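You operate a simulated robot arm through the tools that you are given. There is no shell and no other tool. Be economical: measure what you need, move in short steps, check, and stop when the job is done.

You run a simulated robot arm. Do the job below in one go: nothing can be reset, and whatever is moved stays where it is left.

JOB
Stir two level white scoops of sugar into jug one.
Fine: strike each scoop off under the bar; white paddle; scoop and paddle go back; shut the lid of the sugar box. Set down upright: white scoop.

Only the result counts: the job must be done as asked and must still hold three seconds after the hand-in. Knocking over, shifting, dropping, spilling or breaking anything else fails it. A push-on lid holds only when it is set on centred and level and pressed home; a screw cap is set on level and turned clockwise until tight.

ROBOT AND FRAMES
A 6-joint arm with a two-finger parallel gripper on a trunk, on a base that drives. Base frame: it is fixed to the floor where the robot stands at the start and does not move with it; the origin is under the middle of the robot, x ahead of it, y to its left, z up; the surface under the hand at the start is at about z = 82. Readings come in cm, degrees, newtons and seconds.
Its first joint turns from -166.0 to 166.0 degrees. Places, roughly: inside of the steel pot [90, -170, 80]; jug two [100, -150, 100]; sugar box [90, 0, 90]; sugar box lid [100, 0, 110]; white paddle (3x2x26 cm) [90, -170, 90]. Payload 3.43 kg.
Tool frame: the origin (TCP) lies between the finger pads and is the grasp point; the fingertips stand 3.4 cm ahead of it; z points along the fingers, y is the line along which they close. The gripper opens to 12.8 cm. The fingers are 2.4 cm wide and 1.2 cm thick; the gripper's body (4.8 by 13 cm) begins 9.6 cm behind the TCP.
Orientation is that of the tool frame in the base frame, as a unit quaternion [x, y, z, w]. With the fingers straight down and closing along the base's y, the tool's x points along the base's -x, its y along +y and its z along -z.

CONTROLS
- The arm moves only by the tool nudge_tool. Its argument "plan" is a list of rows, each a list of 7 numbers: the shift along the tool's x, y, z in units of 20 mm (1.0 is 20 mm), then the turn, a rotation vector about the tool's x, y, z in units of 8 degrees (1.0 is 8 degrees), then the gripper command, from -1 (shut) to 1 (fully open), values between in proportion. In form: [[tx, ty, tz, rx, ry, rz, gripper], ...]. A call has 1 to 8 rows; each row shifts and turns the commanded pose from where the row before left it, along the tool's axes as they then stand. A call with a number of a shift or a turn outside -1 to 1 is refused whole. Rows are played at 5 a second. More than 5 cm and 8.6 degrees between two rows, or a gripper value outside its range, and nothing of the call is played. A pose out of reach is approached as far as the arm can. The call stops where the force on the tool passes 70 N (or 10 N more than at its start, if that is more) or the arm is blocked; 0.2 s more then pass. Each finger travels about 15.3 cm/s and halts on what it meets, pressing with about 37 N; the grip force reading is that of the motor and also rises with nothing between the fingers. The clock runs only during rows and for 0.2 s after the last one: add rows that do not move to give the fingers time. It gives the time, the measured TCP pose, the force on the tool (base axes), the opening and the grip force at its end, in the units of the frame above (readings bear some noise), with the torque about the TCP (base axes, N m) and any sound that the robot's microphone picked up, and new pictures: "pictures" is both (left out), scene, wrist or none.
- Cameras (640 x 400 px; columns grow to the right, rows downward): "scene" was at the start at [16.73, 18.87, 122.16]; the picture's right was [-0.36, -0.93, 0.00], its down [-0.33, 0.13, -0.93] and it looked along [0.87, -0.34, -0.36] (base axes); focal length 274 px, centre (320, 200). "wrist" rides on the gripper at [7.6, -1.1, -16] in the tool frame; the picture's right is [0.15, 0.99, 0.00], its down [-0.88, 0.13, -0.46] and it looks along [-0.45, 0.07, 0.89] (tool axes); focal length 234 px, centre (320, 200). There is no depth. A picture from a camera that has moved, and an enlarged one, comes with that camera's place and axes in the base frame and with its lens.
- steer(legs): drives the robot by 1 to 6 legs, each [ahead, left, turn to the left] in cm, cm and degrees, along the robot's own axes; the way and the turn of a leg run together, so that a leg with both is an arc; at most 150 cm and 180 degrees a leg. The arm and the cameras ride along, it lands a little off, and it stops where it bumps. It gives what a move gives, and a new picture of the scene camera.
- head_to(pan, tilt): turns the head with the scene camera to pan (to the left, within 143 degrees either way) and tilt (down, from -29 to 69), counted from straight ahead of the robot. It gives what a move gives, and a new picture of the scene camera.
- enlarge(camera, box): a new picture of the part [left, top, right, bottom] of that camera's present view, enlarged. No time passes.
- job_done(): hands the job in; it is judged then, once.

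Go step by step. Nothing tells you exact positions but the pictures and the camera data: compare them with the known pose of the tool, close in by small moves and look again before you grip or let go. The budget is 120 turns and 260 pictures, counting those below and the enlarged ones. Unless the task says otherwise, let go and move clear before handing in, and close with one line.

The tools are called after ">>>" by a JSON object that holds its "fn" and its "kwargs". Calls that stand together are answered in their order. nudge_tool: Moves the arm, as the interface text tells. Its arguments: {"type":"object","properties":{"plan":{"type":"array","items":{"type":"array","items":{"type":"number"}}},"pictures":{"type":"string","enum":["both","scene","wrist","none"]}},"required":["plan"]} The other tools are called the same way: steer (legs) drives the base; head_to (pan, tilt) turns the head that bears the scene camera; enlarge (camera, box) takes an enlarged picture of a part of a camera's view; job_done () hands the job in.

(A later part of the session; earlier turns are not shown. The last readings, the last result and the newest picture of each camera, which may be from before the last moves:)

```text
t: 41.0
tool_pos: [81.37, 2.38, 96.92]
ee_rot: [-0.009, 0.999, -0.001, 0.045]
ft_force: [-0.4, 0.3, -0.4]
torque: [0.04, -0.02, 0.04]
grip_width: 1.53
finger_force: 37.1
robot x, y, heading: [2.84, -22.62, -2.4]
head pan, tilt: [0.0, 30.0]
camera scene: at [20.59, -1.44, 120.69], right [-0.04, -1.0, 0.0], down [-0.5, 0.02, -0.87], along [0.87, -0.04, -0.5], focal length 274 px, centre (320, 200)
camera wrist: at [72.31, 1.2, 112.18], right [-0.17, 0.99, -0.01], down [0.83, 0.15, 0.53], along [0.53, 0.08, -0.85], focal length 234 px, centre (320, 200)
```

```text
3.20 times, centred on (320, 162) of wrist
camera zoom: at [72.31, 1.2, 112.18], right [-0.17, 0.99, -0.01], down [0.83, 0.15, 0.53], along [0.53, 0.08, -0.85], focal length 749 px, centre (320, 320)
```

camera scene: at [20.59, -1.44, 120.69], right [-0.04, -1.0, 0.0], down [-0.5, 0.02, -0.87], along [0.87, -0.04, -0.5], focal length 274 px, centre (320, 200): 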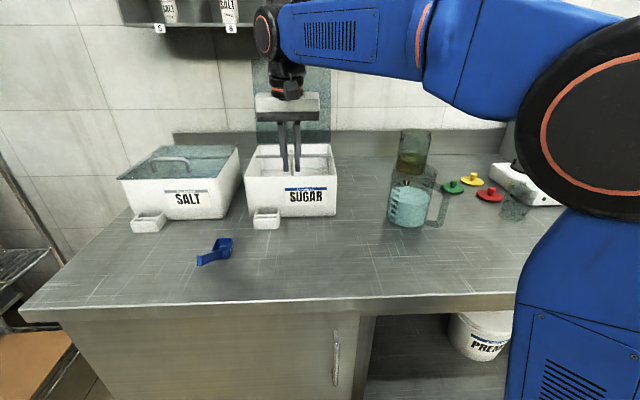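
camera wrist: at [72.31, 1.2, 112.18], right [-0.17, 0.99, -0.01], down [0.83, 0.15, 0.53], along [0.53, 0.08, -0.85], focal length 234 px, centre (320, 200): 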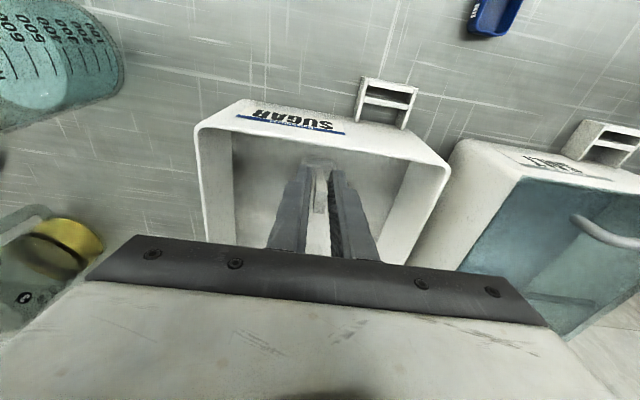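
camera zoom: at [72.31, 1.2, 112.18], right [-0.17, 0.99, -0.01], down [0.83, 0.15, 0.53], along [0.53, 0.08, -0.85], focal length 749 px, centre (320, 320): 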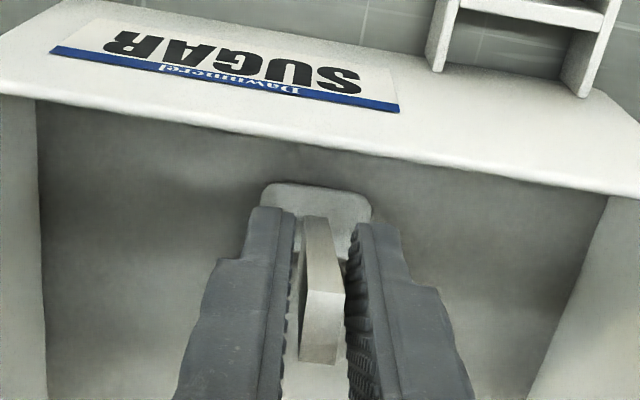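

No resistance so far. Now push forward under the surface while leveling the scoop.

>>> {"fn": "nudge_tool", "kwargs": {"plan": [[-0.3, 0, 0.67, 0, -1, 0, -1], [-0.2, 0, 0.705, 0, -1, 0, -1], [-0.1, 0, 0.727, 0, -1, 0, -1], [0, 0, 0.734, 0, -1, 0, -1], [0.1, 0, 0.727, 0, -1, 0, -1], [0, 0, 0, 0, 0, 0, -1]], "pictures": "both"}}

>>> {"fn": "enlarge", "kwargs": {"camera": "wrist", "box": [220, 100, 420, 225]}}

>>> {"fn": "enlarge", "kwargs": {"camera": "scene", "box": [220, 100, 380, 220]}}

```text
t: 42.4
tool_pos: [85.04, 2.57, 90.53]
ee_rot: [-0.01, 0.923, 0.004, 0.385]
ft_force: [0.2, -0.8, -0.7]
torque: [-0.01, 0.08, 0.02]
grip_width: 1.54
finger_force: 36.9
robot x, y, heading: [2.62, -22.82, -2.4]
head pan, tilt: [0.0, 30.0]
camera scene: at [20.6, -1.44, 120.69], right [-0.04, -1.0, 0.0], down [-0.5, 0.02, -0.87], along [0.87, -0.04, -0.5], focal length 274 px, centre (320, 200)
camera wrist: at [68.34, 1.18, 96.4], right [-0.12, 0.99, -0.1], down [0.29, 0.14, 0.95], along [0.95, 0.09, -0.31], focal length 234 px, centre (320, 200)
```

scene: 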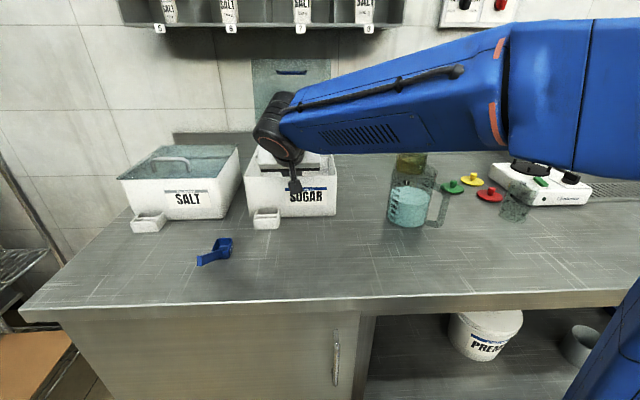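
wrist: 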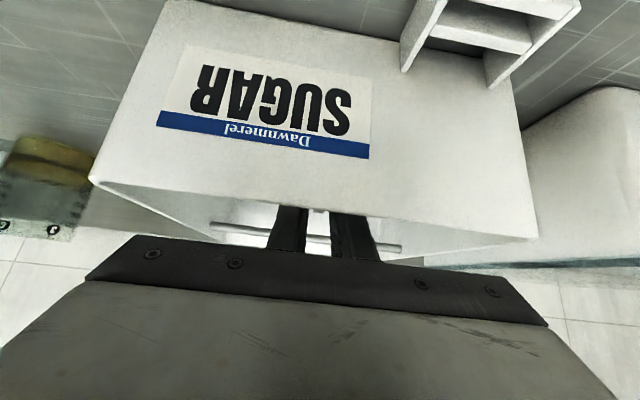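

```text
3.20 times, centred on (320, 162) of wrist
camera zoom: at [68.34, 1.18, 96.4], right [-0.12, 0.99, -0.1], down [0.29, 0.14, 0.95], along [0.95, 0.09, -0.31], focal length 749 px, centre (320, 320)
```

zoom: 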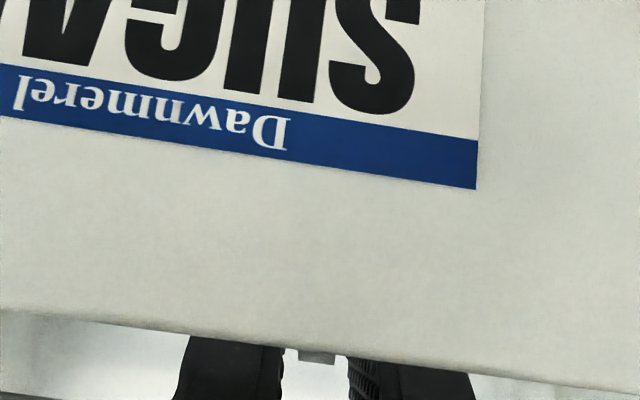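

```text
3.33 times, centred on (300, 160) of scene
camera zoom: at [20.6, -1.44, 120.69], right [-0.04, -1.0, 0.0], down [-0.5, 0.02, -0.87], along [0.87, -0.04, -0.5], focal length 914 px, centre (387, 333)
```

zoom: 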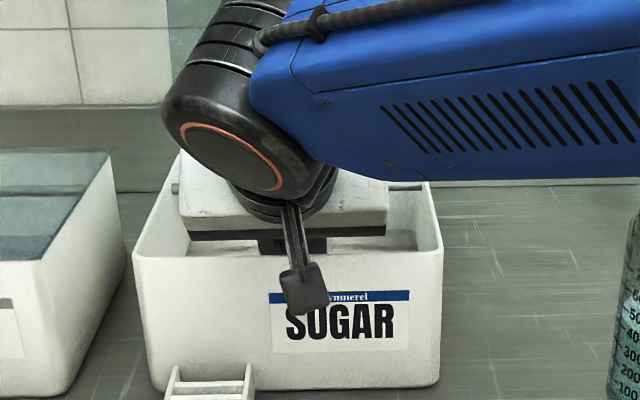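

The bar now triangulates at x≈93.7, z≈92.7. Raise a bit, pull back clear of the bar, then rise to just below strike height and look at the fill.

>>> {"fn": "nudge_tool", "kwargs": {"plan": [[-0.6, 0, -0.6, 0, 0, 0, -1], [-0.6, 0, -0.6, 0, 0, 0, -1], [0.51, 0, -0.725, 0, 0, 0, -1], [0.51, 0, -0.725, 0, 0, 0, -1], [0.07, 0, -0.99, 0, 0, 0, -1], [0, 0, 0, 0, 0, 0, -1]], "pictures": "both"}}

>>> {"fn": "enlarge", "kwargs": {"camera": "wrist", "box": [220, 100, 420, 225]}}

>>> {"fn": "enlarge", "kwargs": {"camera": "scene", "box": [220, 100, 380, 220]}}

```text
t: 43.8
tool_pos: [80.27, 2.53, 95.78]
ee_rot: [-0.009, 0.923, 0.003, 0.385]
ft_force: [-0.4, -0.3, -0.6]
torque: [-0.01, 0.08, 0.01]
grip_width: 1.54
finger_force: 36.8
robot x, y, heading: [2.68, -22.86, -2.5]
head pan, tilt: [0.0, 30.0]
camera scene: at [20.59, -1.44, 120.69], right [-0.04, -1.0, 0.0], down [-0.5, 0.02, -0.87], along [0.87, -0.04, -0.5], focal length 274 px, centre (320, 200)
camera wrist: at [63.47, 1.05, 101.79], right [-0.12, 0.99, -0.1], down [0.29, 0.14, 0.95], along [0.95, 0.09, -0.31], focal length 234 px, centre (320, 200)
```

scene: 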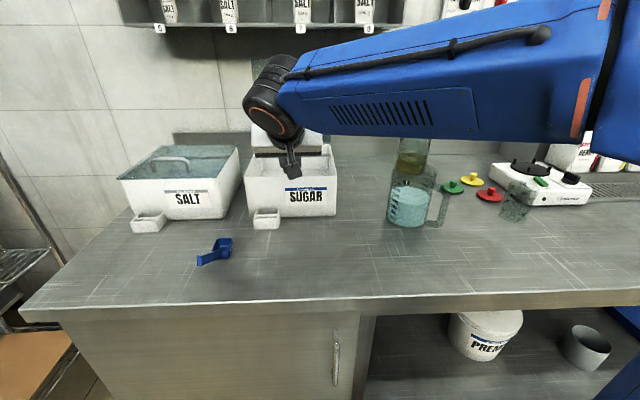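
wrist: 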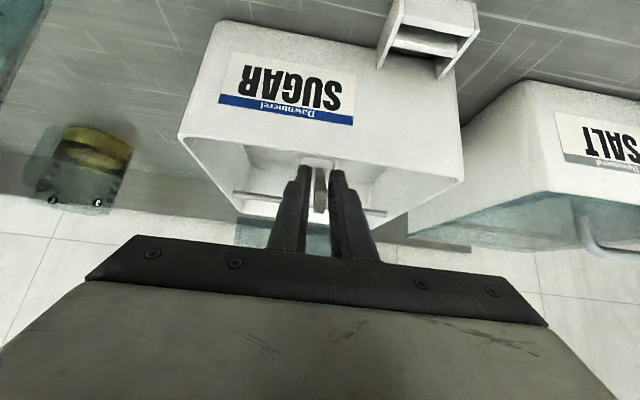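

```text
3.20 times, centred on (320, 162) of wrist
camera zoom: at [63.47, 1.05, 101.79], right [-0.12, 0.99, -0.1], down [0.29, 0.14, 0.95], along [0.95, 0.09, -0.31], focal length 749 px, centre (320, 320)
```

zoom: 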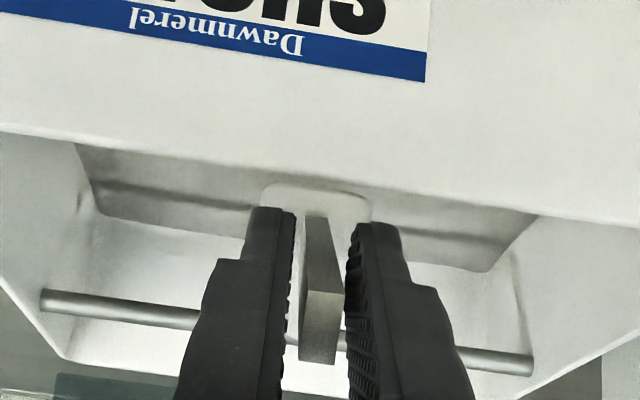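

```text
3.33 times, centred on (300, 160) of scene
camera zoom: at [20.59, -1.44, 120.69], right [-0.04, -1.0, 0.0], down [-0.5, 0.02, -0.87], along [0.87, -0.04, -0.5], focal length 914 px, centre (387, 333)
```

zoom: 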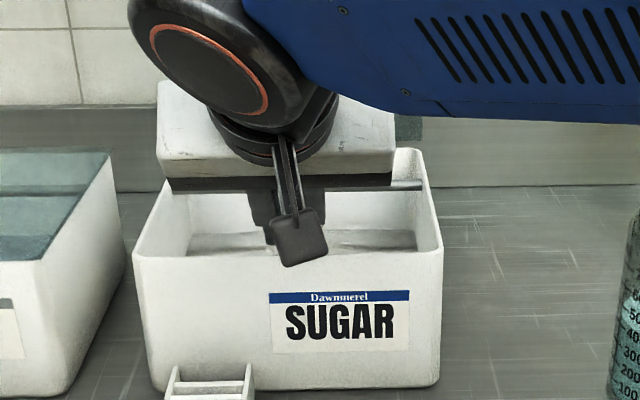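

I'll push the cup under the bar to mid-mouth, then feel upward for the bar in millimetre steps.

>>> {"fn": "nudge_tool", "kwargs": {"plan": [[-0.6, 0, 0.6, 0, 0, 0, -1], [-0.6, 0, 0.6, 0, 0, 0, -1], [-0.05, 0, -0.05, 0, 0, 0, -1], [-0.05, 0, -0.05, 0, 0, 0, -1], [0, 0, 0, 0, 0, 0, -1]], "pictures": "wrist"}}

>>> {"fn": "enlarge", "kwargs": {"camera": "wrist", "box": [220, 100, 420, 225]}}

```text
t: 45.0
tool_pos: [83.3, 2.46, 96.09]
ee_rot: [-0.01, 0.923, 0.004, 0.384]
ft_force: [0.7, -0.2, -3.9]
torque: [0.01, 0.43, -0.09]
grip_width: 1.53
finger_force: 37.0
robot x, y, heading: [2.43, -22.95, -2.4]
head pan, tilt: [0.0, 30.0]
camera wrist: at [66.69, 1.05, 102.03], right [-0.12, 0.99, -0.11], down [0.29, 0.14, 0.95], along [0.95, 0.09, -0.31], focal length 234 px, centre (320, 200)
```

wrist: 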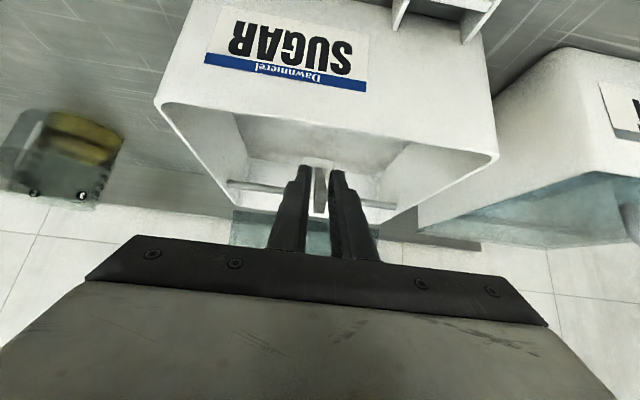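

```text
3.20 times, centred on (320, 162) of wrist
camera zoom: at [66.69, 1.05, 102.03], right [-0.12, 0.99, -0.11], down [0.29, 0.14, 0.95], along [0.95, 0.09, -0.31], focal length 749 px, centre (320, 320)
```

zoom: 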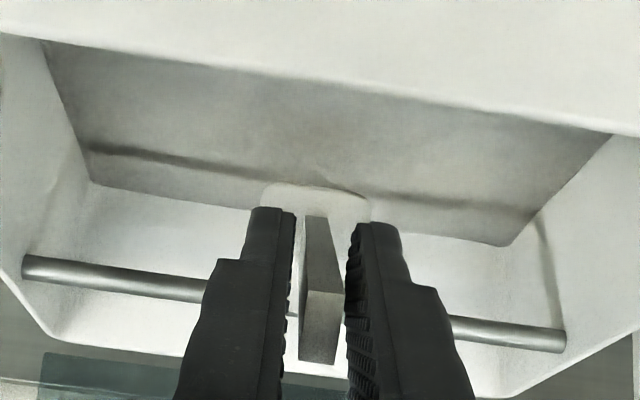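

Contact with the bar felt (3.9 N, lever ≈11 cm → bar at x≈94). Back off half a millimetre and sweep forward to near the handle.

>>> {"fn": "nudge_tool", "kwargs": {"plan": [[0.025, 0, 0.025, 0, 0, 0, -1], [-0.25, 0, 0.25, 0, 0, 0, -1], [-0.25, 0, 0.25, 0, 0, 0, -1], [-0.2, 0, 0.2, 0, 0, 0, -1]], "pictures": "none"}}

```text
t: 46.0
tool_pos: [85.29, 2.65, 96.06]
ee_rot: [-0.009, 0.923, 0.004, 0.384]
ft_force: [-0.3, -0.4, -0.7]
torque: [0.02, 0.06, 0.0]
grip_width: 1.56
finger_force: 36.9
robot x, y, heading: [2.62, -22.69, -2.4]
head pan, tilt: [0.0, 30.0]
```

>>> {"fn": "nudge_tool", "kwargs": {"plan": [[-0.25, 0, 0.25, 0, 0, 0, -1], [-0.01, 0, -0.01, 0, 0, 0, -1], [0.5, 0, -0.5, 0, 0, 0, -1], [0.5, 0, -0.5, 0, 0, 0, -1], [0.5, 0, -0.5, 0, 0, 0, -1], [0.5, 0, -0.5, 0, 0, 0, -1], [0.3, 0, -0.3, 0, 0, 0, -1]], "pictures": "wrist"}}

```text
t: 47.6
tool_pos: [79.46, 2.59, 96.25]
ee_rot: [-0.009, 0.923, 0.003, 0.385]
ft_force: [-0.1, -0.1, -0.3]
torque: [-0.03, 0.05, 0.0]
grip_width: 1.53
finger_force: 37.2
robot x, y, heading: [2.56, -23.28, -2.4]
head pan, tilt: [0.0, 30.0]
camera wrist: at [62.72, 1.06, 102.15], right [-0.12, 0.99, -0.1], down [0.29, 0.14, 0.95], along [0.95, 0.09, -0.31], focal length 234 px, centre (320, 200)
```

wrist: 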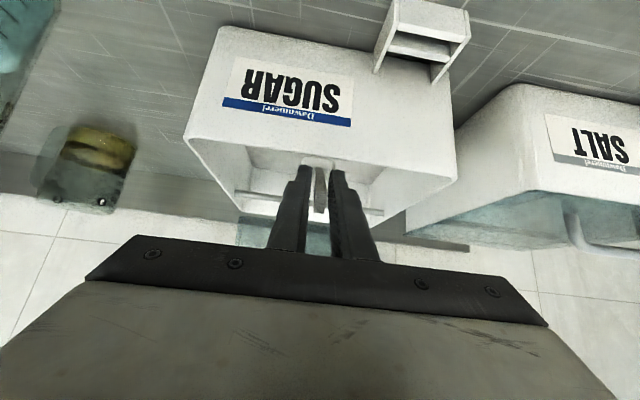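

Strike done. Raise the scoop straight up out of the box.

>>> {"fn": "nudge_tool", "kwargs": {"plan": [[-0.5, 0, -0.5, 0, 0, 0, -1], [-0.6, 0, -0.6, 0, 0, 0, -1], [-0.7, 0, -0.7, 0, 0, 0, -1], [-0.7, 0, -0.7, 0, 0, 0, -1], [-0.7, 0, -0.7, 0, 0, 0, -1], [-0.7, 0, -0.7, 0, 0, 0, -1], [-0.4, 0, -0.4, 0, 0, 0, -1]], "pictures": "scene"}}

>>> {"fn": "enlarge", "kwargs": {"camera": "scene", "box": [370, 120, 540, 230]}}

```text
t: 49.2
tool_pos: [79.38, 2.46, 108.15]
ee_rot: [-0.01, 0.923, 0.003, 0.384]
ft_force: [-0.4, 0.5, -0.9]
torque: [-0.02, 0.07, -0.02]
grip_width: 1.55
finger_force: 37.0
robot x, y, heading: [2.55, -22.7, -2.4]
head pan, tilt: [0.0, 30.0]
camera scene: at [20.59, -1.44, 120.69], right [-0.04, -1.0, 0.0], down [-0.5, 0.02, -0.87], along [0.87, -0.04, -0.5], focal length 274 px, centre (320, 200)
```

scene: 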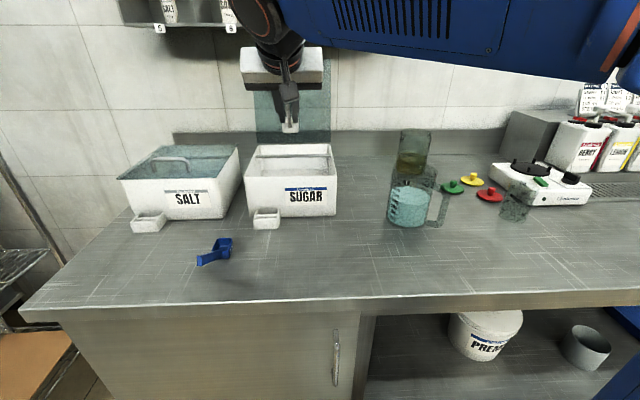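

```text
3.64 times, centred on (455, 175) of scene
camera zoom: at [20.59, -1.44, 120.69], right [-0.04, -1.0, 0.0], down [-0.5, 0.02, -0.87], along [0.87, -0.04, -0.5], focal length 996 px, centre (-171, 291)
```

zoom: 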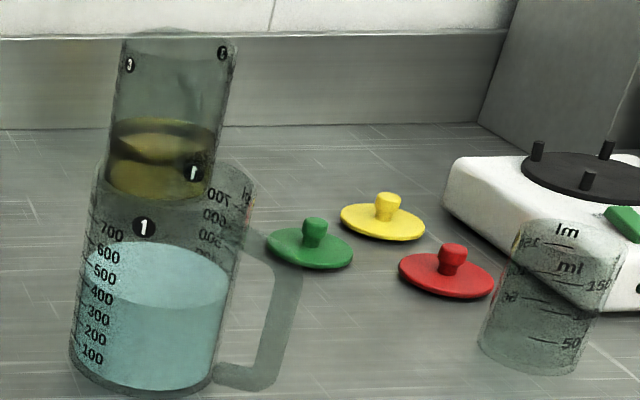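

Jug one: axis ≈(77,−25.8), rim z≈96, liquid ≈89. Carry the level scoop toward it with a slight yaw so the scoop is visible from the head camera.

>>> {"fn": "nudge_tool", "kwargs": {"plan": [[0, 0, 0, -0.71, 0, -0.71, -1], [0, 0, 0, -0.71, 0, -0.71, -1], [0.2, -0.4, -0.18, 0, 0, 0, -1], [0.406, -0.82, -0.37, 0, 0, 0, -1], [0.406, -0.82, -0.37, 0, 0, 0, -1], [0.406, -0.82, -0.37, 0, 0, 0, -1], [0.406, -0.82, -0.37, 0, 0, 0, -1], [0.406, -0.82, -0.37, 0, 0, 0, -1]], "pictures": "none"}}

>>> {"fn": "nudge_tool", "kwargs": {"plan": [[0.406, -0.82, -0.37, 0, 0, 0, -1], [0.406, -0.82, -0.37, 0, 0, 0, -1], [0.406, -0.82, -0.37, 0, 0, 0, -1], [0.406, -0.82, -0.37, 0, 0, 0, -1], [0.406, -0.82, -0.37, 0, 0, 0, -1], [0.406, -0.82, -0.37, 0, 0, 0, -1], [0.2, -0.4, -0.18, 0, 0, 0, -1]], "pictures": "scene"}}

>>> {"fn": "enlarge", "kwargs": {"camera": "scene", "box": [330, 110, 490, 230]}}

```text
t: 51.0
tool_pos: [76.25, -8.04, 108.06]
ee_rot: [-0.139, 0.912, 0.057, 0.381]
ft_force: [0.0, 0.4, -1.3]
torque: [0.01, 0.08, -0.02]
grip_width: 1.51
finger_force: 36.4
robot x, y, heading: [2.34, -22.57, -2.3]
head pan, tilt: [0.0, 30.0]
```

```text
t: 52.6
tool_pos: [72.71, -20.3, 107.7]
ee_rot: [-0.138, 0.913, 0.057, 0.38]
ft_force: [-0.1, 0.8, 0.1]
torque: [0.0, 0.07, 0.03]
grip_width: 1.51
finger_force: 37.1
robot x, y, heading: [2.8, -22.41, -2.3]
head pan, tilt: [0.0, 30.0]
camera scene: at [20.59, -1.44, 120.69], right [-0.04, -1.0, 0.0], down [-0.5, 0.02, -0.87], along [0.87, -0.04, -0.5], focal length 274 px, centre (320, 200)
```

scene: 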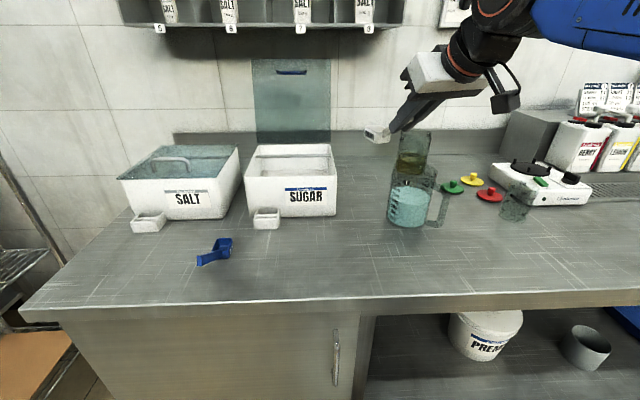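

```text
3.33 times, centred on (410, 170) of scene
camera zoom: at [20.59, -1.44, 120.69], right [-0.04, -1.0, 0.0], down [-0.5, 0.02, -0.87], along [0.87, -0.04, -0.5], focal length 914 px, centre (20, 300)
```

zoom: 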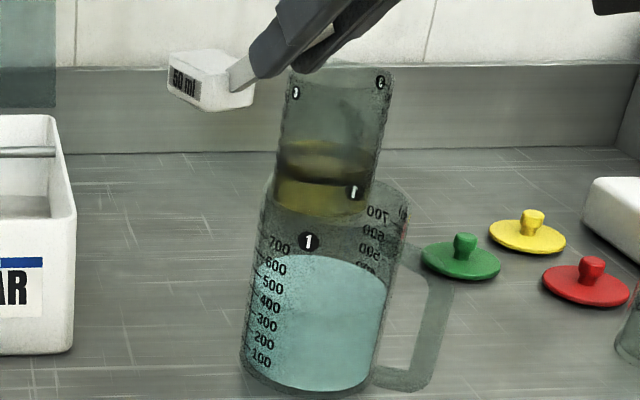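

>>> {"fn": "enlarge", "kwargs": {"camera": "scene", "box": [355, 115, 405, 150]}}

```text
11.43 times, centred on (380, 132) of scene
camera zoom: at [20.59, -1.44, 120.69], right [-0.04, -1.0, 0.0], down [-0.5, 0.02, -0.87], along [0.87, -0.04, -0.5], focal length 3132 px, centre (-366, 971)
```

zoom: 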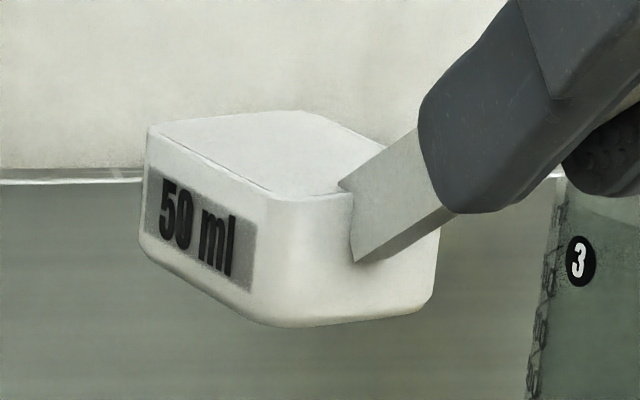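

The scoop is full and perfectly level. Move over jug one.

>>> {"fn": "nudge_tool", "kwargs": {"plan": [[0.505, -0.81, -0.26, 0, 0, 0, -1], [0.505, -0.81, -0.26, 0, 0, 0, -1], [0.505, -0.81, -0.26, 0, 0, 0, -1], [0.505, -0.81, -0.26, 0, 0, 0, -1], [0, 0, 0, 0, 0, 0, -1]], "pictures": "both"}}

>>> {"fn": "enlarge", "kwargs": {"camera": "scene", "box": [350, 110, 510, 230]}}

```text
t: 53.8
tool_pos: [70.36, -27.72, 106.26]
ee_rot: [-0.139, 0.913, 0.057, 0.379]
ft_force: [-0.3, 0.6, -0.8]
torque: [-0.06, 0.09, -0.01]
grip_width: 1.5
finger_force: 37.0
robot x, y, heading: [2.35, -22.8, -2.4]
head pan, tilt: [0.0, 30.0]
camera scene: at [20.59, -1.45, 120.69], right [-0.04, -1.0, 0.0], down [-0.5, 0.02, -0.87], along [0.87, -0.04, -0.5], focal length 274 px, centre (320, 200)
camera wrist: at [54.73, -33.68, 112.17], right [-0.39, 0.91, -0.11], down [0.24, 0.21, 0.95], along [0.89, 0.34, -0.31], focal length 234 px, centre (320, 200)
```

scene: 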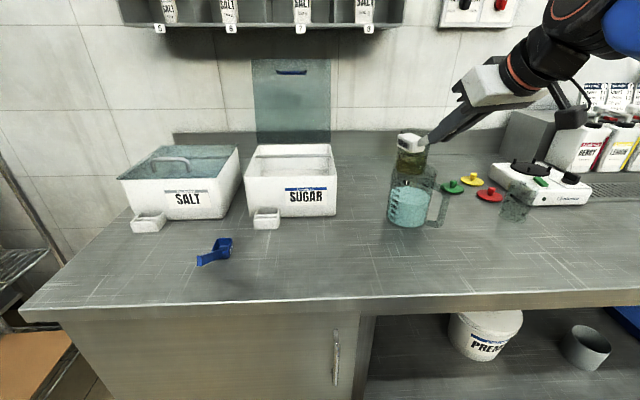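
wrist: 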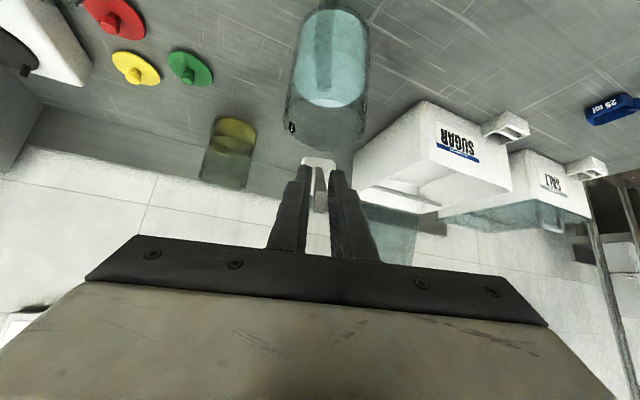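

```text
3.33 times, centred on (430, 170) of scene
camera zoom: at [20.59, -1.45, 120.69], right [-0.04, -1.0, 0.0], down [-0.5, 0.02, -0.87], along [0.87, -0.04, -0.5], focal length 914 px, centre (-47, 300)
```

zoom: 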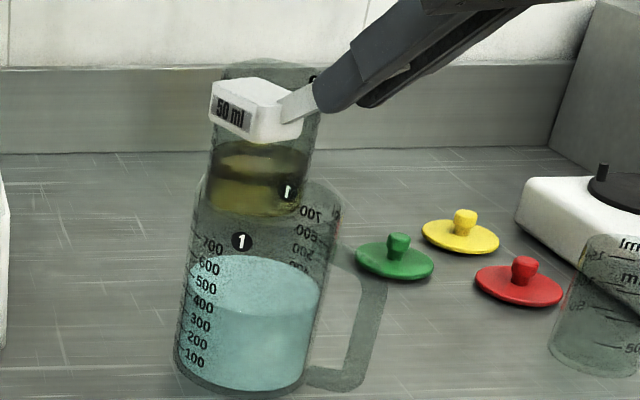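

The scoop is over jug one. Begin the pouring rotation about the tool axis, keeping the cup centered.

>>> {"fn": "nudge_tool", "kwargs": {"plan": [[0, -0.229, 0, 0, 0, -1, -1], [0.031, -0.224, 0, 0, 0, -1, -1], [0.06, -0.208, 0, 0, 0, -1, -1], [0.083, -0.185, 0, 0, 0, -1, -1], [0.099, -0.158, 0, 0, 0, -1, -1], [0.106, -0.126, 0, 0, 0, -1, -1]], "pictures": "scene"}}

>>> {"fn": "enlarge", "kwargs": {"camera": "scene", "box": [350, 110, 510, 230]}}

```text
t: 55.2
tool_pos: [71.33, -29.88, 106.33]
ee_rot: [-0.5, 0.777, -0.104, 0.369]
ft_force: [-0.1, 0.4, -1.0]
torque: [-0.03, 0.08, -0.01]
grip_width: 1.54
finger_force: 37.4
robot x, y, heading: [2.59, -22.83, -2.5]
head pan, tilt: [0.0, 30.0]
camera scene: at [20.59, -1.44, 120.69], right [-0.04, -1.0, 0.0], down [-0.5, 0.02, -0.87], along [0.87, -0.04, -0.5], focal length 274 px, centre (320, 200)
```

scene: 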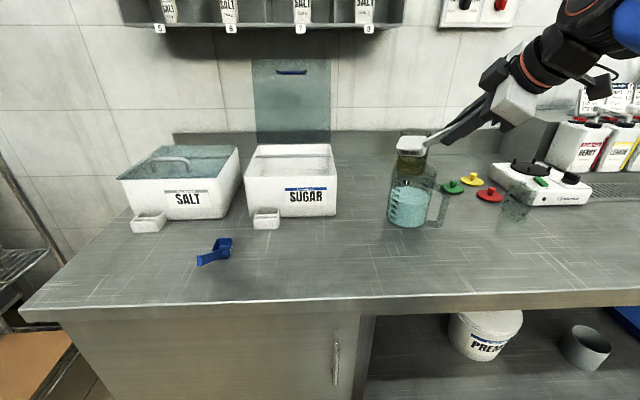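

```text
3.33 times, centred on (430, 170) of scene
camera zoom: at [20.59, -1.44, 120.69], right [-0.04, -1.0, 0.0], down [-0.5, 0.02, -0.87], along [0.87, -0.04, -0.5], focal length 914 px, centre (-47, 300)
```

zoom: 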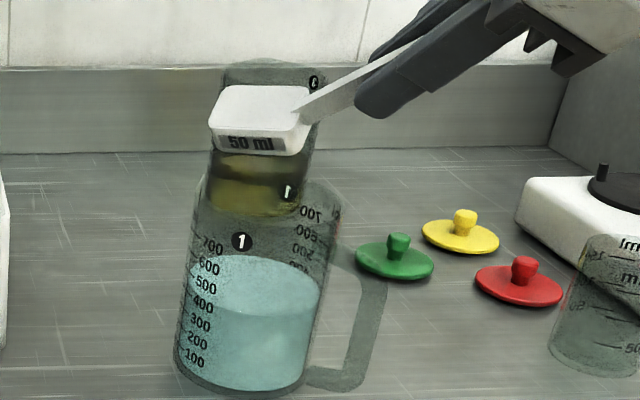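

Level and nothing flowing yet. Shift slightly back/down to center over the mouth and continue rotating.

>>> {"fn": "nudge_tool", "kwargs": {"plan": [[0.54, 0.6, -0.25, 0, 0, 0, -1], [0.106, -0.095, 0, 0, 0, -1, -1], [0.096, -0.065, 0, 0, 0, -1, -1], [0.077, -0.038, 0, 0, 0, -1, -1], [0.053, -0.017, 0, 0, 0, -1, -1], [0.025, -0.004, 0, 0, 0, -1, -1], [0, 0, 0, 0, 0, 0, -1]], "pictures": "scene"}}

>>> {"fn": "enlarge", "kwargs": {"camera": "scene", "box": [350, 110, 510, 230]}}

```text
t: 56.8
tool_pos: [70.06, -31.17, 105.59]
ee_rot: [0.734, -0.56, 0.223, -0.312]
ft_force: [-0.4, 0.9, -0.6]
torque: [-0.06, 0.03, -0.01]
grip_width: 1.52
finger_force: 37.0
robot x, y, heading: [3.04, -22.91, -2.3]
head pan, tilt: [0.0, 30.0]
camera scene: at [20.59, -1.44, 120.69], right [-0.04, -1.0, 0.0], down [-0.5, 0.02, -0.87], along [0.87, -0.04, -0.5], focal length 274 px, centre (320, 200)
```

scene: 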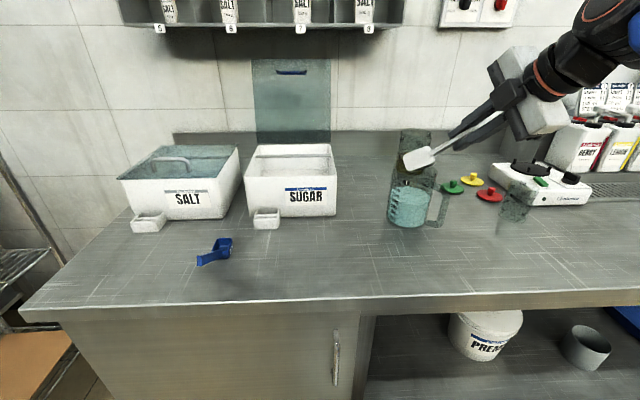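

```text
3.33 times, centred on (430, 170) of scene
camera zoom: at [20.59, -1.44, 120.69], right [-0.04, -1.0, 0.0], down [-0.5, 0.02, -0.87], along [0.87, -0.04, -0.5], focal length 914 px, centre (-47, 300)
```

zoom: 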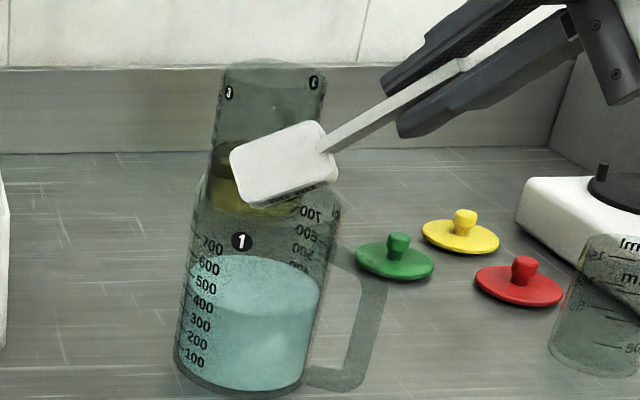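

Still full at ~60° tilt, cup centered over the mouth. Continue.

>>> {"fn": "nudge_tool", "kwargs": {"plan": [[-0.009, 0, 0, 0, 0, -1, -1], [-0.04, -0.004, 0, 0, 0, -1, -1], [-0.069, -0.017, 0, 0, 0, -1, -1], [-0.093, -0.037, 0, 0, 0, -1, -1], [-0.112, -0.065, 0, 0, 0, -1, -1], [0, 0, 0, 0, 0, 0, -1]], "pictures": "scene"}}

>>> {"fn": "enlarge", "kwargs": {"camera": "scene", "box": [350, 110, 510, 230]}}

```text
t: 58.2
tool_pos: [69.85, -30.68, 105.51]
ee_rot: [0.882, -0.275, 0.317, -0.217]
ft_force: [0.6, 0.1, -1.0]
torque: [-0.04, 0.03, 0.04]
grip_width: 1.52
finger_force: 37.6
robot x, y, heading: [2.65, -22.98, -2.3]
head pan, tilt: [0.0, 30.0]
camera scene: at [20.59, -1.44, 120.69], right [-0.04, -1.0, 0.0], down [-0.5, 0.02, -0.87], along [0.87, -0.04, -0.5], focal length 274 px, centre (320, 200)
```

scene: 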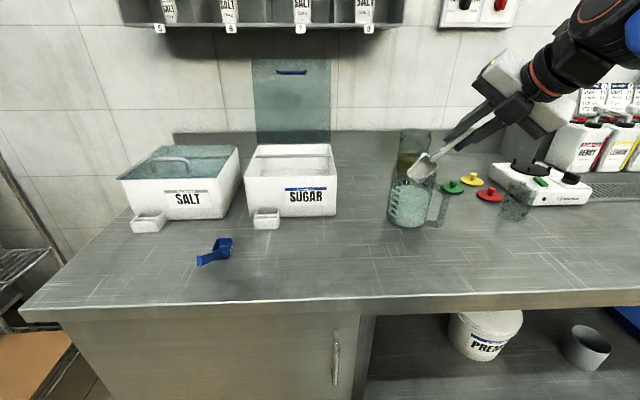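

```text
3.33 times, centred on (430, 170) of scene
camera zoom: at [20.59, -1.44, 120.69], right [-0.04, -1.0, 0.0], down [-0.5, 0.02, -0.87], along [0.87, -0.04, -0.5], focal length 914 px, centre (-47, 300)
```

zoom: 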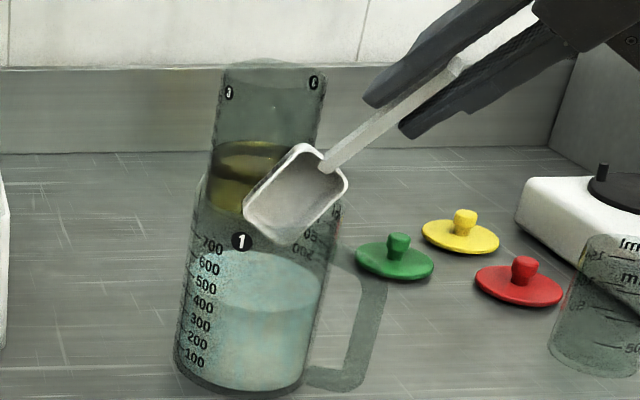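

The sugar went into the jug. Check the scoop is empty and no grains are on the counter.

>>> {"fn": "enlarge", "kwargs": {"camera": "scene", "box": [385, 140, 465, 235]}}

```text
4.21 times, centred on (425, 188) of scene
camera zoom: at [20.59, -1.44, 120.69], right [-0.04, -1.0, 0.0], down [-0.5, 0.02, -0.87], along [0.87, -0.04, -0.5], focal length 1154 px, centre (-122, 253)
```

zoom: 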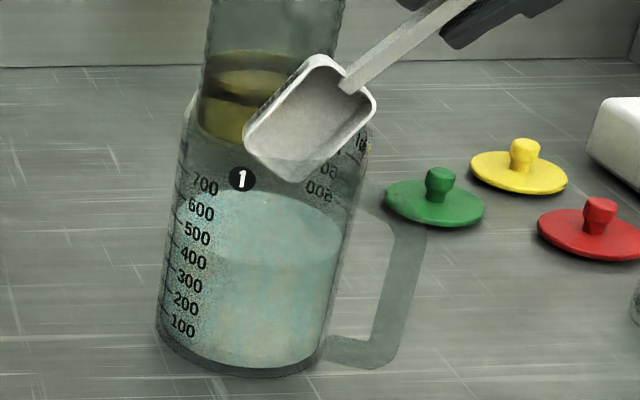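

Empty. Lift and rotate the scoop back upright.

>>> {"fn": "nudge_tool", "kwargs": {"plan": [[0.435, -0.557, -0.707, 0, 0, 0, -1], [0.435, -0.557, -0.707, 0, 0, 0, -1], [0, 0, 0, 0, 0, 1, -1], [0, 0, 0, 0, 0, 1, -1], [0, 0, 0, 0, 0, 1, -1], [0, 0, 0, 0, 0, 1, -1], [0, 0, 0, 0, 0, 1, -1], [0, 0, 0, 0, 0, 1, -1]], "pictures": "none"}}

>>> {"fn": "nudge_tool", "kwargs": {"plan": [[0, 0, 0, 0, 0, 1, -1], [0, 0, 0, 0, 0, 1, -1], [0, 0, 0, 0, 0, 1, -1], [0, 0, 0, 0, 0, 1, -1], [0, 0, 0, 0, 0, 1, -1], [0, 0, 0, 0, 0, 1, -1], [0, 0, 0, 0, 0, 1, -1], [0, 0, 0, 0, 0, 1, -1]], "pictures": "none"}}

>>> {"fn": "nudge_tool", "kwargs": {"plan": [[0, 0, 0, 0, 0, 1, -1], [0, 0, 0, 0, 0, 1, -1], [0, 0, 0, 0, 0, 0, -1]], "pictures": "scene"}}

```text
t: 60.0
tool_pos: [69.87, -30.64, 109.43]
ee_rot: [0.693, -0.61, 0.201, -0.327]
ft_force: [0.5, -0.3, -0.6]
torque: [-0.05, 0.07, -0.03]
grip_width: 1.54
finger_force: 37.1
robot x, y, heading: [2.69, -22.82, -2.5]
head pan, tilt: [0.0, 30.0]
```

```text
t: 61.8
tool_pos: [69.84, -30.65, 109.54]
ee_rot: [-0.263, 0.885, 0.004, 0.385]
ft_force: [-0.1, 0.5, -1.1]
torque: [-0.04, 0.07, 0.04]
grip_width: 1.54
finger_force: 36.7
robot x, y, heading: [2.32, -22.54, -2.3]
head pan, tilt: [0.0, 30.0]
```

```text
t: 62.6
tool_pos: [69.89, -30.45, 109.5]
ee_rot: [-0.139, 0.913, 0.057, 0.38]
ft_force: [0.7, 0.2, -0.9]
torque: [-0.03, 0.03, 0.01]
grip_width: 1.53
finger_force: 36.6
robot x, y, heading: [2.61, -23.0, -2.2]
head pan, tilt: [0.0, 30.0]
camera scene: at [20.59, -1.44, 120.69], right [-0.04, -1.0, 0.0], down [-0.5, 0.02, -0.87], along [0.87, -0.04, -0.5], focal length 274 px, centre (320, 200)
```

scene: 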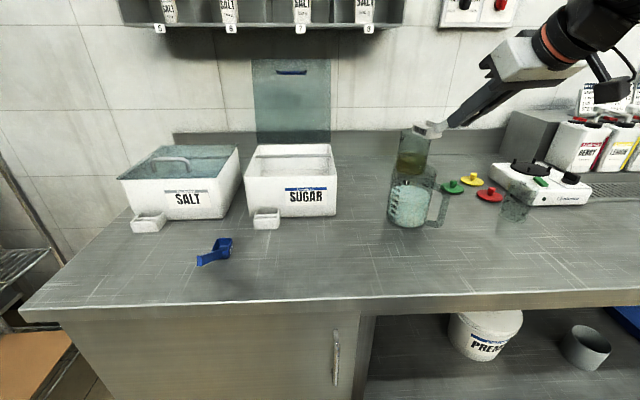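

Return to the pre-dip pose over the sugar box for the second scoop.

>>> {"fn": "nudge_tool", "kwargs": {"plan": [[-0.409, 0.8875, 0.466, 0, 0, 0, -1], [-0.409, 0.8875, 0.466, 0, 0, 0, -1], [-0.409, 0.8875, 0.466, 0, 0, 0, -1], [-0.409, 0.8875, 0.466, 0, 0, 0, -1], [-0.409, 0.8875, 0.466, 0, 0, 0, -1], [-0.409, 0.8875, 0.466, 0, 0, 0, -1], [-0.409, 0.8875, 0.466, 0, 0, 0, -1], [-0.409, 0.8875, 0.466, 0, 0, 0, -1]], "pictures": "none"}}

>>> {"fn": "nudge_tool", "kwargs": {"plan": [[-0.409, 0.8875, 0.466, 0, 0, 0, -1], [-0.409, 0.8875, 0.466, 0, 0, 0, -1], [-0.409, 0.8875, 0.466, 0, 0, 0, -1], [-0.409, 0.8875, 0.466, 0, 0, 0, -1], [-0.409, 0.8875, 0.466, 0, 0, 0, -1], [-0.409, 0.8875, 0.466, 0, 0, 0, -1], [-0.409, 0.8875, 0.466, 0, 0, 0, -1], [-0.409, 0.8875, 0.466, 0, 0, 0, -1]], "pictures": "none"}}

>>> {"fn": "nudge_tool", "kwargs": {"plan": [[0, 0, 0, 0.71, 0, 0.71, -1], [0, 0, 0, 0.71, 0, 0.71, -1], [0, 0, 0, 0, 0, 0, -1]], "pictures": "both"}}

>>> {"fn": "enlarge", "kwargs": {"camera": "scene", "box": [220, 100, 380, 220]}}

```text
t: 64.4
tool_pos: [75.12, -14.11, 109.14]
ee_rot: [-0.139, 0.913, 0.057, 0.38]
ft_force: [-0.1, -0.4, -0.8]
torque: [-0.02, 0.07, -0.01]
grip_width: 1.52
finger_force: 37.1
robot x, y, heading: [2.63, -23.14, -2.5]
head pan, tilt: [0.0, 30.0]
```

```text
t: 66.2
tool_pos: [80.36, 2.4, 108.4]
ee_rot: [-0.139, 0.912, 0.056, 0.381]
ft_force: [-0.7, -0.5, -0.1]
torque: [0.0, 0.06, 0.03]
grip_width: 1.55
finger_force: 37.0
robot x, y, heading: [2.84, -23.06, -2.8]
head pan, tilt: [0.0, 30.0]
```

```text
t: 67.0
tool_pos: [80.37, 2.51, 108.3]
ee_rot: [-0.01, 0.923, 0.004, 0.385]
ft_force: [0.6, -0.2, -0.3]
torque: [0.01, 0.08, -0.02]
grip_width: 1.53
finger_force: 36.9
robot x, y, heading: [2.48, -22.77, -2.3]
head pan, tilt: [0.0, 30.0]
camera scene: at [20.59, -1.44, 120.69], right [-0.04, -1.0, 0.0], down [-0.5, 0.02, -0.87], along [0.87, -0.04, -0.5], focal length 274 px, centre (320, 200)
camera wrist: at [63.63, 1.02, 114.24], right [-0.12, 0.99, -0.1], down [0.29, 0.14, 0.95], along [0.95, 0.09, -0.31], focal length 234 px, centre (320, 200)
```

scene: 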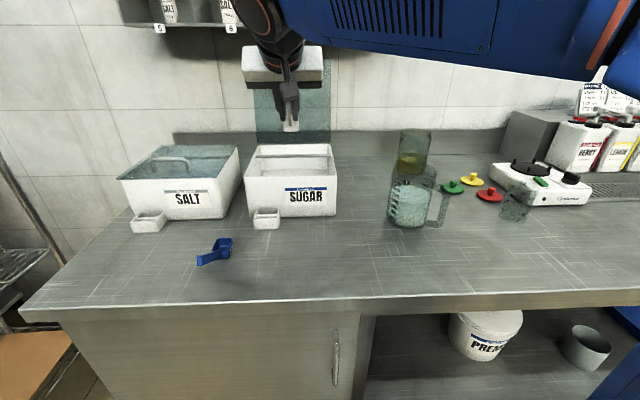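
wrist: 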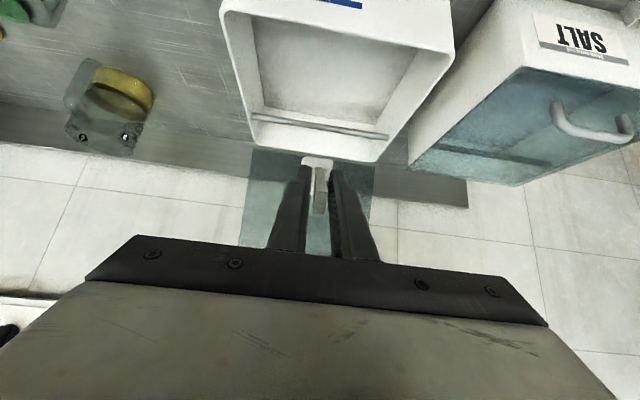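

```text
3.33 times, centred on (300, 160) of scene
camera zoom: at [20.59, -1.44, 120.69], right [-0.04, -1.0, 0.0], down [-0.5, 0.02, -0.87], along [0.87, -0.04, -0.5], focal length 914 px, centre (387, 333)
```

zoom: 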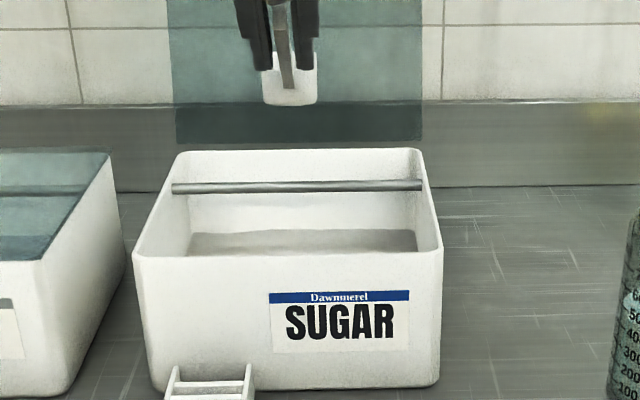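

Identical to the first pre-dip pose; repeat the dip sequence.

>>> {"fn": "nudge_tool", "kwargs": {"plan": [[0, 0, 0, 0, 1, 0, -1], [0, 0, 0, 0, 1, 0, -1], [0, 0, 0, 0, 1, 0, -1], [0, 0, 0, 0, 1, 0, -1], [0, 0, 0, 0, 1, 0, -1], [0, 0, 0, 0, 0, 0, -1]], "pictures": "none"}}

>>> {"fn": "nudge_tool", "kwargs": {"plan": [[0, 0, 0.94, 0, 0, 0, -1], [0, 0, 0.94, 0, 0, 0, -1], [0, 0, 0.94, 0, 0, 0, -1], [0, 0, 0.94, 0, 0, 0, -1], [0, 0, 0.94, 0, 0, 0, -1], [0, 0, 0.94, 0, 0, 0, -1]], "pictures": "none"}}

```text
t: 68.4
tool_pos: [80.49, 2.56, 108.23]
ee_rot: [-0.01, 0.999, -0.001, 0.044]
ft_force: [0.5, 0.2, -0.9]
torque: [0.02, 0.05, 0.01]
grip_width: 1.53
finger_force: 36.8
robot x, y, heading: [2.33, -23.0, -2.3]
head pan, tilt: [0.0, 30.0]
```

```text
t: 69.8
tool_pos: [81.12, 2.48, 96.88]
ee_rot: [-0.011, 0.999, -0.001, 0.046]
ft_force: [0.0, -0.8, -0.3]
torque: [-0.01, 0.04, -0.02]
grip_width: 1.53
finger_force: 37.2
robot x, y, heading: [2.63, -22.89, -2.3]
head pan, tilt: [0.0, 30.0]
```

>>> {"fn": "nudge_tool", "kwargs": {"plan": [[-0.3, 0, 0.67, 0, -1, 0, -1], [-0.2, 0, 0.705, 0, -1, 0, -1], [-0.1, 0, 0.727, 0, -1, 0, -1], [0, 0, 0.734, 0, -1, 0, -1], [0.1, 0, 0.727, 0, -1, 0, -1], [0, 0, 0, 0, 0, 0, -1]], "pictures": "none"}}

>>> {"fn": "nudge_tool", "kwargs": {"plan": [[-0.6, 0, -0.6, 0, 0, 0, -1], [-0.6, 0, -0.6, 0, 0, 0, -1], [0.51, 0, -0.725, 0, 0, 0, -1], [0.51, 0, -0.725, 0, 0, 0, -1], [0.07, 0, -0.99, 0, 0, 0, -1], [0, 0, 0, 0, 0, 0, -1]], "pictures": "none"}}

```text
t: 71.2
tool_pos: [84.87, 2.51, 90.79]
ee_rot: [-0.01, 0.923, 0.003, 0.385]
ft_force: [0.6, -0.5, -0.8]
torque: [0.01, 0.07, -0.04]
grip_width: 1.5
finger_force: 37.2
robot x, y, heading: [2.63, -22.7, -2.5]
head pan, tilt: [0.0, 30.0]
```

```text
t: 72.6
tool_pos: [80.07, 2.34, 95.91]
ee_rot: [-0.01, 0.923, 0.004, 0.384]
ft_force: [-1.2, -0.5, -1.2]
torque: [-0.01, 0.06, 0.0]
grip_width: 1.52
finger_force: 37.1
robot x, y, heading: [2.66, -22.86, -2.4]
head pan, tilt: [0.0, 30.0]
```

Now the same strike: forward to mid-mouth, up to contact.

>>> {"fn": "nudge_tool", "kwargs": {"plan": [[-0.6, 0, 0.6, 0, 0, 0, -1], [-0.6, 0, 0.6, 0, 0, 0, -1], [-0.05, 0, -0.05, 0, 0, 0, -1], [-0.03, 0, -0.03, 0, 0, 0, -1], [0, 0, 0, 0, 0, 0, -1]], "pictures": "none"}}

```text
t: 73.8
tool_pos: [83.23, 2.53, 96.14]
ee_rot: [-0.009, 0.923, 0.003, 0.385]
ft_force: [0.6, 0.4, -0.3]
torque: [-0.02, 0.08, 0.01]
grip_width: 1.55
finger_force: 37.2
robot x, y, heading: [2.43, -22.73, -2.5]
head pan, tilt: [0.0, 30.0]
```

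>>> {"fn": "nudge_tool", "kwargs": {"plan": [[-0.025, 0, -0.025, 0, 0, 0, -1], [0, 0, 0, 0, 0, 0, -1]], "pictures": "none"}}

```text
t: 74.4
tool_pos: [83.29, 2.57, 96.11]
ee_rot: [-0.01, 0.923, 0.003, 0.384]
ft_force: [-0.2, 0.1, -0.7]
torque: [0.01, 0.11, -0.02]
grip_width: 1.53
finger_force: 36.9
robot x, y, heading: [2.32, -22.73, -2.1]
head pan, tilt: [0.0, 30.0]
```

>>> {"fn": "nudge_tool", "kwargs": {"plan": [[-0.025, 0, -0.025, 0, 0, 0, -1], [0, 0, 0, 0, 0, 0, -1]], "pictures": "none"}}

```text
t: 75.0
tool_pos: [83.21, 2.52, 96.23]
ee_rot: [-0.01, 0.923, 0.004, 0.385]
ft_force: [0.0, 0.7, -3.5]
torque: [0.06, 0.45, 0.0]
grip_width: 1.55
finger_force: 36.8
robot x, y, heading: [2.38, -23.11, -2.4]
head pan, tilt: [0.0, 30.0]
```

Contact again. Back off half a millimetre, sweep forward to the handle, then back out from under the bar.

>>> {"fn": "nudge_tool", "kwargs": {"plan": [[0.022, 0, 0.022, 0, 0, 0, -1], [-0.25, 0, 0.25, 0, 0, 0, -1], [-0.25, 0, 0.25, 0, 0, 0, -1], [-0.25, 0, 0.25, 0, 0, 0, -1], [-0.2, 0, 0.2, 0, 0, 0, -1]], "pictures": "none"}}

>>> {"fn": "nudge_tool", "kwargs": {"plan": [[-0.01, 0, -0.01, 0, 0, 0, -1], [0.5, 0, -0.5, 0, 0, 0, -1], [0.5, 0, -0.5, 0, 0, 0, -1], [0.5, 0, -0.5, 0, 0, 0, -1], [0.5, 0, -0.5, 0, 0, 0, -1], [0.3, 0, -0.3, 0, 0, 0, -1]], "pictures": "none"}}

>>> {"fn": "nudge_tool", "kwargs": {"plan": [[-0.5, 0, -0.5, 0, 0, 0, -1], [-0.6, 0, -0.6, 0, 0, 0, -1], [-0.7, 0, -0.7, 0, 0, 0, -1], [-0.7, 0, -0.7, 0, 0, 0, -1], [-0.7, 0, -0.7, 0, 0, 0, -1], [-0.7, 0, -0.7, 0, 0, 0, -1], [-0.4, 0, -0.4, 0, 0, 0, -1]], "pictures": "scene"}}

```text
t: 76.2
tool_pos: [86.14, 2.53, 96.24]
ee_rot: [-0.01, 0.923, 0.004, 0.384]
ft_force: [-0.4, -0.1, -4.3]
torque: [0.01, 0.3, -0.02]
grip_width: 1.54
finger_force: 36.8
robot x, y, heading: [2.48, -22.84, -2.3]
head pan, tilt: [0.0, 30.0]
```

```text
t: 77.6
tool_pos: [79.46, 2.52, 96.32]
ee_rot: [-0.01, 0.923, 0.004, 0.384]
ft_force: [-0.7, -0.1, -0.8]
torque: [0.03, 0.05, -0.01]
grip_width: 1.53
finger_force: 37.0
robot x, y, heading: [2.9, -23.26, -2.4]
head pan, tilt: [0.0, 30.0]
```

```text
t: 79.2
tool_pos: [79.41, 2.59, 108.48]
ee_rot: [-0.01, 0.923, 0.003, 0.384]
ft_force: [0.1, -0.1, -1.0]
torque: [0.01, 0.06, 0.0]
grip_width: 1.52
finger_force: 37.0
robot x, y, heading: [2.39, -22.61, -2.1]
head pan, tilt: [0.0, 30.0]
camera scene: at [20.59, -1.44, 120.69], right [-0.04, -1.0, 0.0], down [-0.5, 0.02, -0.87], along [0.87, -0.04, -0.5], focal length 274 px, centre (320, 200)
```

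scene: 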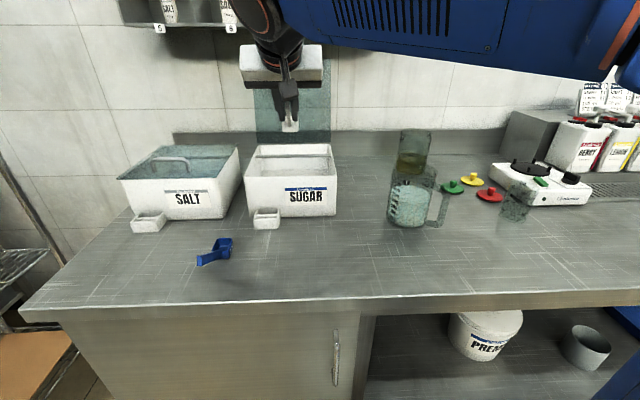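

Contact was kept through the sweep (lever ≈7 cm = near rim). Carry to the jug by the same route and check the fill.

>>> {"fn": "nudge_tool", "kwargs": {"plan": [[0, 0, 0, -0.71, 0, -0.71, -1], [0, 0, 0, -0.71, 0, -0.71, -1], [0.2, -0.4, -0.18, 0, 0, 0, -1], [0.406, -0.82, -0.37, 0, 0, 0, -1], [0.406, -0.82, -0.37, 0, 0, 0, -1], [0.406, -0.82, -0.37, 0, 0, 0, -1], [0.406, -0.82, -0.37, 0, 0, 0, -1], [0.406, -0.82, -0.37, 0, 0, 0, -1]], "pictures": "none"}}

>>> {"fn": "nudge_tool", "kwargs": {"plan": [[0.406, -0.82, -0.37, 0, 0, 0, -1], [0.406, -0.82, -0.37, 0, 0, 0, -1], [0.406, -0.82, -0.37, 0, 0, 0, -1], [0.406, -0.82, -0.37, 0, 0, 0, -1], [0.406, -0.82, -0.37, 0, 0, 0, -1], [0.406, -0.82, -0.37, 0, 0, 0, -1], [0.2, -0.4, -0.18, 0, 0, 0, -1]], "pictures": "none"}}

>>> {"fn": "enlarge", "kwargs": {"camera": "scene", "box": [355, 115, 405, 150]}}

```text
t: 81.0
tool_pos: [76.57, -7.96, 108.11]
ee_rot: [-0.139, 0.913, 0.057, 0.38]
ft_force: [0.3, 0.1, -0.1]
torque: [-0.02, 0.08, -0.02]
grip_width: 1.52
finger_force: 37.3
robot x, y, heading: [2.35, -22.58, -2.1]
head pan, tilt: [0.0, 30.0]
```

```text
t: 82.6
tool_pos: [72.84, -20.02, 107.81]
ee_rot: [-0.139, 0.913, 0.057, 0.38]
ft_force: [0.4, 0.0, -0.8]
torque: [-0.05, 0.05, -0.01]
grip_width: 1.52
finger_force: 36.4
robot x, y, heading: [2.54, -22.68, -2.5]
head pan, tilt: [0.0, 30.0]
```

```text
11.43 times, centred on (380, 132) of scene
camera zoom: at [20.59, -1.44, 120.69], right [-0.04, -1.0, 0.0], down [-0.5, 0.02, -0.87], along [0.87, -0.04, -0.5], focal length 3132 px, centre (-366, 971)
```

zoom: 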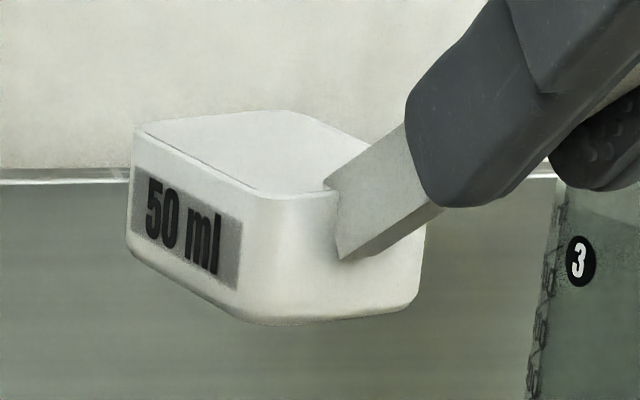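

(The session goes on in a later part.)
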